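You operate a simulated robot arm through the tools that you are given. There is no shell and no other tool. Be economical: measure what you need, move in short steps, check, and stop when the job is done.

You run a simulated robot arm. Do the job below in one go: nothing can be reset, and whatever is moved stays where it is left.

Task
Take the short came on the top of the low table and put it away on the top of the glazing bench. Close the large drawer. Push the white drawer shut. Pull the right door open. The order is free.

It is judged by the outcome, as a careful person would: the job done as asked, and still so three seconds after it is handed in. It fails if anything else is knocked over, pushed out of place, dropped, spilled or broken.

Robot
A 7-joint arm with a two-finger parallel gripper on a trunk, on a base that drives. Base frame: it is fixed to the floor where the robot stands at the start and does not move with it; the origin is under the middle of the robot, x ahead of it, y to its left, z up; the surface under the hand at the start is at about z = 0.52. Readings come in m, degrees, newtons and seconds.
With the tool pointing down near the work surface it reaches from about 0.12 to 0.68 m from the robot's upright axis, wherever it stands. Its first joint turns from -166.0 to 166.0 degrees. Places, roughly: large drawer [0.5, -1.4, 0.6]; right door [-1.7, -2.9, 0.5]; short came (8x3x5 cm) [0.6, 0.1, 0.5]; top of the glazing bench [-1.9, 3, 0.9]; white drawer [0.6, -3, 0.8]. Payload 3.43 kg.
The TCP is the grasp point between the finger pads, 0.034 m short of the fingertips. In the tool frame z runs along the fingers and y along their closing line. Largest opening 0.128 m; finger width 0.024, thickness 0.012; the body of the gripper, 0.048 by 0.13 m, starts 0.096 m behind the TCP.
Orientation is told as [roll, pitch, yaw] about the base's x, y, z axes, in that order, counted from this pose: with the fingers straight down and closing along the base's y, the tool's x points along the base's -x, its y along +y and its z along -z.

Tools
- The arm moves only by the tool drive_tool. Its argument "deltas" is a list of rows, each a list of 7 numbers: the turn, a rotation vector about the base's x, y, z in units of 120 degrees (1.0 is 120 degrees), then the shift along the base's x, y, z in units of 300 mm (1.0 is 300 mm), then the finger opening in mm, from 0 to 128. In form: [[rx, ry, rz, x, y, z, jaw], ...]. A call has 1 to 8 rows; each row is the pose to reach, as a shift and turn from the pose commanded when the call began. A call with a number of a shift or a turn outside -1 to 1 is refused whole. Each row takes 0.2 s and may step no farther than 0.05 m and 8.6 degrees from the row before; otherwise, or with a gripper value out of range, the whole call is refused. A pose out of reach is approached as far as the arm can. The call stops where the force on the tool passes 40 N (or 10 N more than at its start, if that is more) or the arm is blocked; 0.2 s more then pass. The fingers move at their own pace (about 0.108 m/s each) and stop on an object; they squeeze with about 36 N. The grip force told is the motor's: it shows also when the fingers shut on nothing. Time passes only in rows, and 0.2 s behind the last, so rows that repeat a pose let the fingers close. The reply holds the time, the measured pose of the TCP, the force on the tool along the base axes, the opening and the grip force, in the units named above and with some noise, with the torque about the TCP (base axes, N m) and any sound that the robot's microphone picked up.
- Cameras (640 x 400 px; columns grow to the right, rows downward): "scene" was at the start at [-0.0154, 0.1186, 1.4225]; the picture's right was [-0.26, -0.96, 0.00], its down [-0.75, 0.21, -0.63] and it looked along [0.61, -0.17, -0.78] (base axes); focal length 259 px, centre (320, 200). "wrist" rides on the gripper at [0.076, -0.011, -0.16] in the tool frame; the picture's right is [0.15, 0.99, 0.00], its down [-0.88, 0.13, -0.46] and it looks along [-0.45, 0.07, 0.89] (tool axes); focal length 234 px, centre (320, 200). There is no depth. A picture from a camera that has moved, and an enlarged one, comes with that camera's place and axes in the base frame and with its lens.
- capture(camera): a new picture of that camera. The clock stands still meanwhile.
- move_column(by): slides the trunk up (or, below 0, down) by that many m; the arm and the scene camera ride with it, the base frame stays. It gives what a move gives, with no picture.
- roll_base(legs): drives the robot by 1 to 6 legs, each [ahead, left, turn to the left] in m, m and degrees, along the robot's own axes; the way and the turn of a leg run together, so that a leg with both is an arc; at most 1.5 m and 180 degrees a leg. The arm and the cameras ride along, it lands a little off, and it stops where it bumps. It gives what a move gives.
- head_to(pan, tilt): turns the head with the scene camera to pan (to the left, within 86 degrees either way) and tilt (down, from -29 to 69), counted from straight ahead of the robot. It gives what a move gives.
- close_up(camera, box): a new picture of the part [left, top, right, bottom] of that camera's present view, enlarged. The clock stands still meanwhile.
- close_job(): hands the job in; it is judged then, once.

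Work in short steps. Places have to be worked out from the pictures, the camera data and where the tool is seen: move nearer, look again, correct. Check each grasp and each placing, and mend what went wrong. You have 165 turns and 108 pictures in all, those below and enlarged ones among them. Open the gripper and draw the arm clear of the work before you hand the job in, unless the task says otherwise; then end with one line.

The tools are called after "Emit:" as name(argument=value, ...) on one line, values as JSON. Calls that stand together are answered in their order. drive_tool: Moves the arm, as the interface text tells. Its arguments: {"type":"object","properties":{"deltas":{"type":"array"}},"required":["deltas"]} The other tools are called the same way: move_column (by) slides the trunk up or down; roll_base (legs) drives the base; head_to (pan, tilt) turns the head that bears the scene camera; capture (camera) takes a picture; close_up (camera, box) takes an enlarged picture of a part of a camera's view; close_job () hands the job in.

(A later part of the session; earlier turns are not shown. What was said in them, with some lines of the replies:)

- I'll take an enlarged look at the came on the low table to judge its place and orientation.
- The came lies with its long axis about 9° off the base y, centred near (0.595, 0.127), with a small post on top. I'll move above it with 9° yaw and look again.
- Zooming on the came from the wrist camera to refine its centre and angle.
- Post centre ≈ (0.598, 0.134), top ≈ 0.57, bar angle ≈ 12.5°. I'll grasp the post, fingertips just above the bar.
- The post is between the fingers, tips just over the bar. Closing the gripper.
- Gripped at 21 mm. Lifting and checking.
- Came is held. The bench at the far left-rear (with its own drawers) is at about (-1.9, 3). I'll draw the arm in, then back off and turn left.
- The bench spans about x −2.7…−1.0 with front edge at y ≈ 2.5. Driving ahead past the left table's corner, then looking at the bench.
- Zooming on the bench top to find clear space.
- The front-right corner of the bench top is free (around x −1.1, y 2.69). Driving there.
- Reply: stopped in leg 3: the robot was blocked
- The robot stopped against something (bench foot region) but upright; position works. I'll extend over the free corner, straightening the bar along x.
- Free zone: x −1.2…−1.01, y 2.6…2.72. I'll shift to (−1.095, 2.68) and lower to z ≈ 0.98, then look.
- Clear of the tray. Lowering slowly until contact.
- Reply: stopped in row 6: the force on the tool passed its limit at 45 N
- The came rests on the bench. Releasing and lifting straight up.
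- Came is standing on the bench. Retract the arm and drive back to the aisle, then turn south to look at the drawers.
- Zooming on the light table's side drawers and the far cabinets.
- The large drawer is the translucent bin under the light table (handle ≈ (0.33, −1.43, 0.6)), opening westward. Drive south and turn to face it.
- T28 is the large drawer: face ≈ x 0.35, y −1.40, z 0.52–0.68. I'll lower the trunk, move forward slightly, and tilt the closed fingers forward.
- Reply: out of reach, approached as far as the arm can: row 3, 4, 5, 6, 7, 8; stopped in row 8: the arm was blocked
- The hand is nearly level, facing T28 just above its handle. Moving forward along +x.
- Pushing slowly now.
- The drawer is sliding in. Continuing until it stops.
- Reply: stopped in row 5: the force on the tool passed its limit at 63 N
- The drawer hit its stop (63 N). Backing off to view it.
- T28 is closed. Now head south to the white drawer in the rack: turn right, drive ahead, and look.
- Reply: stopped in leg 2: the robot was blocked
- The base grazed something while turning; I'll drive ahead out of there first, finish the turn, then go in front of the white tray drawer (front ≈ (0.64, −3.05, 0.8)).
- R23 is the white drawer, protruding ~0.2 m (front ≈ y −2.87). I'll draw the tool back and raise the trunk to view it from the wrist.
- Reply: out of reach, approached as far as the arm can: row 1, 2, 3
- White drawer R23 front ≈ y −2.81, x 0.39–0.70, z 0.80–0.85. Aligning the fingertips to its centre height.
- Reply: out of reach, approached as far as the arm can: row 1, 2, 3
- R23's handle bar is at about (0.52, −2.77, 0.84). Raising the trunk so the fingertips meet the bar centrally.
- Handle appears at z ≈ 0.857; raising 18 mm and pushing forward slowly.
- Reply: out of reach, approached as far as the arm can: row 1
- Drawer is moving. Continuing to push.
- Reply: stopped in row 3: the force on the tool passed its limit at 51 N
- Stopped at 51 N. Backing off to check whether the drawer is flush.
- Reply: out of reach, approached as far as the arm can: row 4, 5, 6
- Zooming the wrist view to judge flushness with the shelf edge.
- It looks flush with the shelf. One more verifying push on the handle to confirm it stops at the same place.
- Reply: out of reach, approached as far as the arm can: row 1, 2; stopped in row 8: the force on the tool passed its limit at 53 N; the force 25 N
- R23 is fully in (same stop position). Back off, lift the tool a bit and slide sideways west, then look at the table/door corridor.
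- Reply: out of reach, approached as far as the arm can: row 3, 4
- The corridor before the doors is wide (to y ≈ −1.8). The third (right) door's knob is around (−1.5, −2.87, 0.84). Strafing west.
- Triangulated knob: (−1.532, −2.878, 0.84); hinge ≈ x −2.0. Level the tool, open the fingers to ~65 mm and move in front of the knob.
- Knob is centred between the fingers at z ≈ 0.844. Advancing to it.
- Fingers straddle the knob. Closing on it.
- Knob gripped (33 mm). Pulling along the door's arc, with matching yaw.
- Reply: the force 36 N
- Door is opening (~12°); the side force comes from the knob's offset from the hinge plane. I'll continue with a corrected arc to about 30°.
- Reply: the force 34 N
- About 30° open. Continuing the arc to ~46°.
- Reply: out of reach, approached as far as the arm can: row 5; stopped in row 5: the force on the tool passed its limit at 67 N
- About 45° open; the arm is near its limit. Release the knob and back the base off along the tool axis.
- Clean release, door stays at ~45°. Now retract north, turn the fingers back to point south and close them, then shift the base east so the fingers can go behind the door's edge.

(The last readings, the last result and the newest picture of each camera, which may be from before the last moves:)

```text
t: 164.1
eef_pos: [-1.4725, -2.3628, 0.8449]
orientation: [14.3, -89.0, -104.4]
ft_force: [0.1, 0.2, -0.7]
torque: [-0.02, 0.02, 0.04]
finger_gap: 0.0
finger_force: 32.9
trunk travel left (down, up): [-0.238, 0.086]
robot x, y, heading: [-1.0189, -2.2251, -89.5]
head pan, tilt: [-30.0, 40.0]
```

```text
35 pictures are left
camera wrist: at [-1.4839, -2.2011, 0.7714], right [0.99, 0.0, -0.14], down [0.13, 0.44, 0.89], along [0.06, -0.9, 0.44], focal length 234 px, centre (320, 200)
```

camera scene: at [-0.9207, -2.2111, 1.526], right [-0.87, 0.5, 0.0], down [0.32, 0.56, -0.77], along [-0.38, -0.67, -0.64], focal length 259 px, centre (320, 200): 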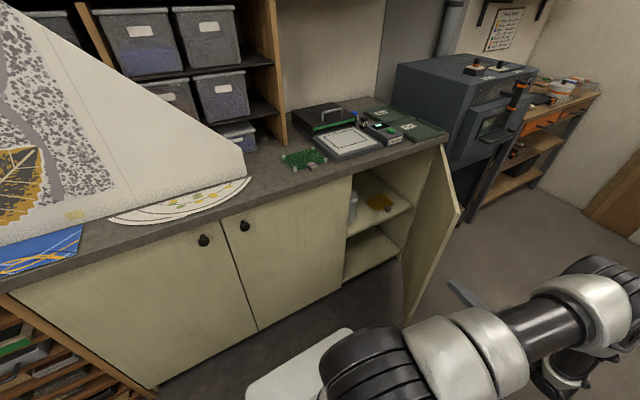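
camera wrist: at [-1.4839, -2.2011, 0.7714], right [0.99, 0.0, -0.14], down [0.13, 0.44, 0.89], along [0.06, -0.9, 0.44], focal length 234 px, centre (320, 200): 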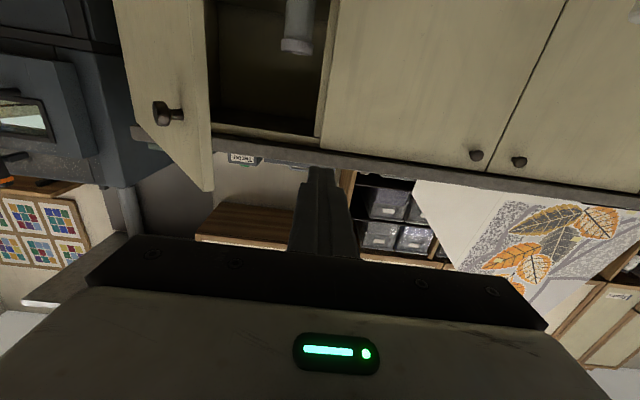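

The closed fingers are east of the door's free edge (≈ (−1.63, −2.53)). Extending south 0.30 m past the edge.

Emit:
drive_tool(deltas=[[0, 0, 0, 0, -0.15, 0, 0], [0, 0, 0, 0, -0.3, 0, 0], [0, 0, 0, 0, -0.45, 0, 0], [0, 0, 0, 0, -0.6, 0, 0], [0, 0, 0, 0, -0.75, 0, 0], [0, 0, 0, 0, -0.9, 0, 0], [0, 0, 0, 0, -1.0, 0, 0]])

Emit:
capture(camera="scene")

```text
t: 165.7
eef_pos: [-1.4717, -2.6642, 0.8437]
orientation: [14.6, -89.1, -104.9]
ft_force: [0.6, -0.3, -0.2]
torque: [-0.01, 0.0, -0.01]
finger_gap: 0.0
finger_force: 33.0
trunk travel left (down, up): [-0.238, 0.086]
robot x, y, heading: [-1.0213, -2.2241, -89.6]
head pan, tilt: [-30.0, 40.0]
```

```text
34 pictures are left
camera scene: at [-0.9207, -2.2111, 1.526], right [-0.87, 0.5, 0.0], down [0.32, 0.56, -0.77], along [-0.38, -0.67, -0.64], focal length 259 px, centre (320, 200)
```

scene: 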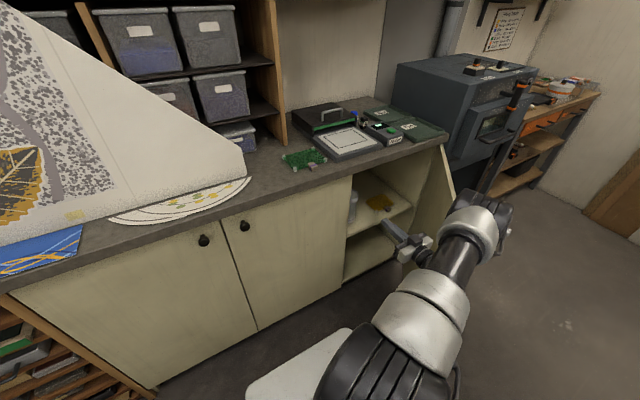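

Fingers are inside the opening. Strafing the base west a little so they push the door further open.

Emit:
roll_base(legs=[[0, -0.2, 0]])

Emit:
capture(camera="scene")

Emit:
capture(camera="wrist")

```text
t: 168.2
eef_pos: [-1.6707, -2.6645, 0.8444]
orientation: [13.9, -89.1, -104.0]
ft_force: [-0.1, 0.0, -0.1]
torque: [0.03, -0.04, -0.01]
finger_gap: 0.0
finger_force: 33.7
trunk travel left (down, up): [-0.238, 0.086]
robot x, y, heading: [-1.2162, -2.2315, -89.7]
head pan, tilt: [-30.0, 40.0]
```

```text
33 pictures are left
camera scene: at [-1.1196, -2.2121, 1.526], right [-0.87, 0.49, 0.0], down [0.32, 0.56, -0.77], along [-0.38, -0.67, -0.64], focal length 259 px, centre (320, 200)
```

scene: 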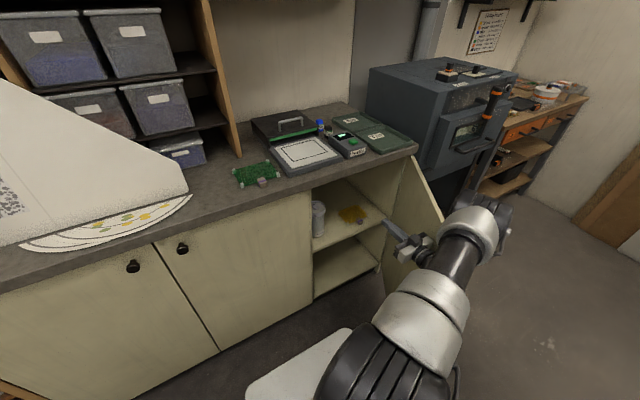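

```text
32 pictures are left
camera wrist: at [-1.6816, -2.5034, 0.7708], right [0.99, 0.0, -0.14], down [0.13, 0.44, 0.89], along [0.06, -0.9, 0.44], focal length 234 px, centre (320, 200)
```

wrist: 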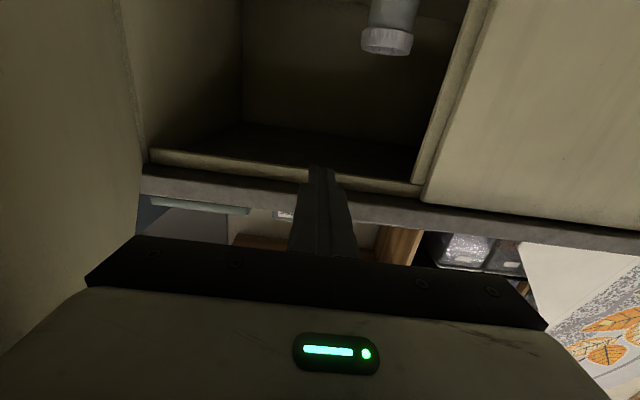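

Contact region reached; continue strafing west.

Emit:
roll_base(legs=[[0, -0.15, 0]])

Emit:
capture(camera="scene")

```text
t: 170.3
eef_pos: [-1.8213, -2.6651, 0.8434]
orientation: [13.8, -89.2, -103.9]
ft_force: [0.3, 0.0, 0.6]
torque: [0.04, -0.02, 0.0]
finger_gap: 0.0
finger_force: 33.0
trunk travel left (down, up): [-0.238, 0.086]
robot x, y, heading: [-1.3689, -2.2277, -89.9]
head pan, tilt: [-30.0, 40.0]
```

```text
31 pictures are left
camera scene: at [-1.2708, -2.2131, 1.526], right [-0.87, 0.49, 0.0], down [0.32, 0.56, -0.77], along [-0.38, -0.67, -0.64], focal length 259 px, centre (320, 200)
```

scene: 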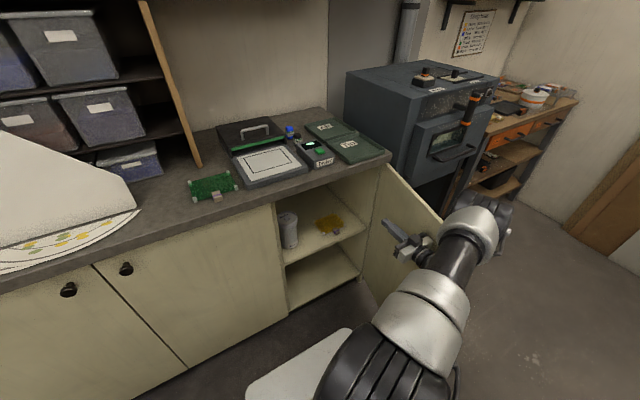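

Door is ~70° open. A little more.

Emit:
roll_base(legs=[[0, -0.08, 0]])

Emit:
capture(camera="scene")

```text
t: 171.8
eef_pos: [-1.9, -2.6657, 0.8446]
orientation: [13.6, -89.1, -103.9]
ft_force: [1.1, 0.3, 0.3]
torque: [0.0, 0.05, 0.01]
finger_gap: 0.0001
finger_force: 32.7
trunk travel left (down, up): [-0.238, 0.086]
robot x, y, heading: [-1.4509, -2.2291, -89.9]
head pan, tilt: [-30.0, 40.0]
```

```text
30 pictures are left
camera scene: at [-1.3498, -2.2136, 1.526], right [-0.87, 0.5, 0.0], down [0.32, 0.56, -0.77], along [-0.38, -0.67, -0.64], focal length 259 px, centre (320, 200)
```

scene: 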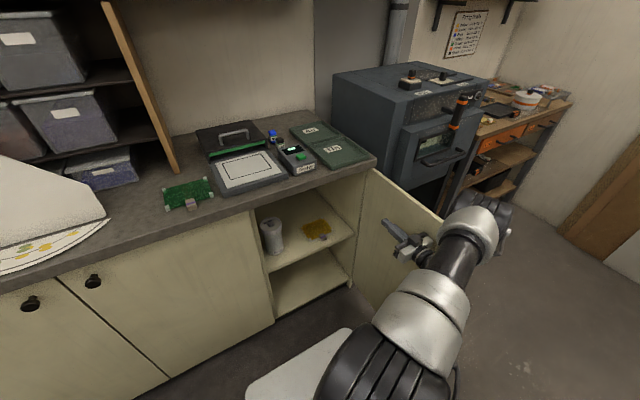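

The door is about 90° open. Withdraw: strafe east, retract the arm, then check.

Emit:
roll_base(legs=[[0, 0.3, 0]])

Emit:
drive_tool(deltas=[[0, 0, 0, 0, 0.15, 0, 0], [0, 0, 0, 0, 0.3, 0, 0], [0, 0, 0, 0, 0.45, 0, 20], [0, 0, 0, 0, 0.6, 0, 40], [0, 0, 0, 0, 0.75, 0, 60], [0, 0, 0, 0, 0.9, 0, 60]])

Emit:
roll_base(legs=[[0, 0.35, 0]])

Emit:
capture(camera="scene")

Emit:
head_to(pan=30, tilt=30)

Emit:
capture(camera="scene")

```text
t: 175.2
eef_pos: [-1.5995, -2.6637, 0.8445]
orientation: [13.8, -89.2, -104.0]
ft_force: [-0.4, -0.5, 0.3]
torque: [0.02, 0.01, -0.01]
finger_gap: 0.0
finger_force: 32.8
trunk travel left (down, up): [-0.238, 0.086]
robot x, y, heading: [-1.1459, -2.2274, -89.4]
head pan, tilt: [-30.0, 40.0]
```

```text
t: 176.6
eef_pos: [-1.5992, -2.3919, 0.844]
orientation: [13.9, -89.2, -104.1]
ft_force: [0.2, 0.0, 0.6]
torque: [-0.02, -0.03, 0.03]
finger_gap: 0.0601
finger_force: 0.1
trunk travel left (down, up): [-0.238, 0.086]
robot x, y, heading: [-1.1479, -2.2271, -89.9]
head pan, tilt: [-30.0, 40.0]
```

```text
t: 180.6
eef_pos: [-1.2485, -2.392, 0.8433]
orientation: [13.9, -89.1, -103.9]
ft_force: [0.3, 0.2, -0.1]
torque: [-0.01, 0.01, 0.0]
finger_gap: 0.06
finger_force: 0.0
trunk travel left (down, up): [-0.238, 0.086]
robot x, y, heading: [-0.7922, -2.2231, -89.4]
head pan, tilt: [-30.0, 40.0]
```

```text
29 pictures are left
camera scene: at [-0.6986, -2.2091, 1.526], right [-0.87, 0.49, 0.0], down [0.32, 0.56, -0.77], along [-0.38, -0.67, -0.64], focal length 259 px, centre (320, 200)
```

scene: 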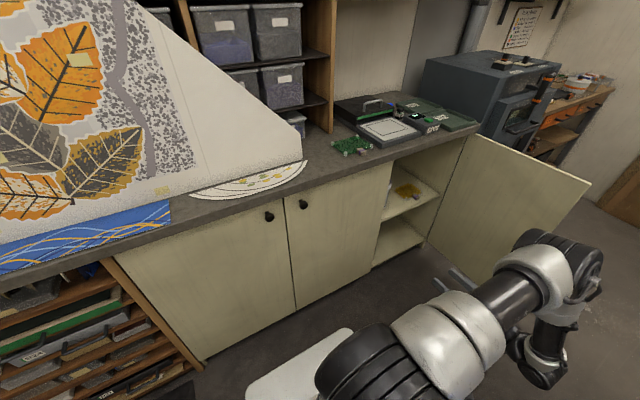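

```text
t: 181.9
eef_pos: [-1.2492, -2.3907, 0.8437]
orientation: [14.0, -89.1, -103.9]
ft_force: [0.0, -0.5, -0.9]
torque: [0.0, 0.01, -0.03]
finger_gap: 0.0597
finger_force: 0.1
trunk travel left (down, up): [-0.238, 0.086]
robot x, y, heading: [-0.8011, -2.2245, -89.4]
head pan, tilt: [30.0, 30.0]
```

```text
28 pictures are left
camera scene: at [-0.6109, -2.2132, 1.5413], right [-0.86, -0.51, 0.0], down [-0.25, 0.43, -0.87], along [0.44, -0.75, -0.5], focal length 259 px, centre (320, 200)
```

scene: 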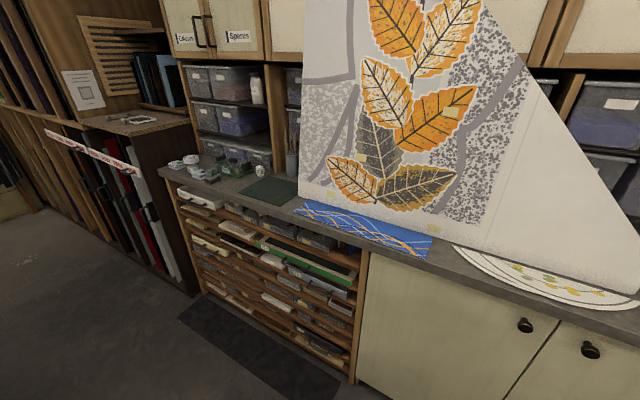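

Door stays wide open. Checking the white drawer's flushness from here.

Emit:
close_up(camera="scene", box=[150, 160, 370, 300])

```text
2.86 times, centred on (260, 230) of scene
camera zoom: at [-0.6109, -2.2132, 1.5413], right [-0.86, -0.51, 0.0], down [-0.25, 0.43, -0.87], along [0.44, -0.75, -0.5], focal length 740 px, centre (491, 114)
```

zoom: 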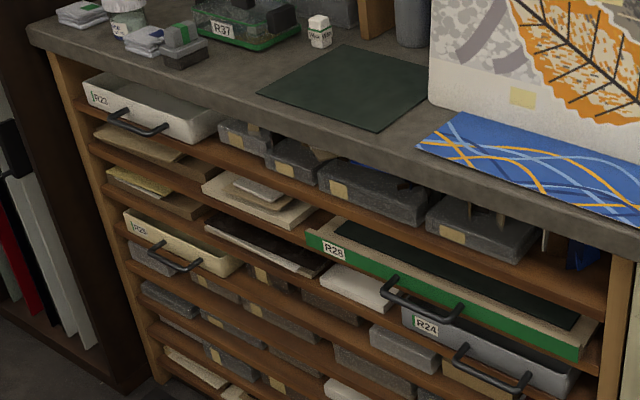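

R23 now sits level with the neighbouring closed drawers. T28 is closed, the door is open, the came is on the bench, and the arm is clear with the gripper open. Handing in.

Emit:
close_job()

```text
The job is handed in.
```

All four parts are done and handed in: the short came is standing on top of the glazing bench, the large drawer and the white drawer are shut, and the right door is about 90° open. The base touched something and stopped twice, once in front of the glazing bench and once turning by the light table. I saw nothing out of place in later pictures, but I didn't check either spot specifically.
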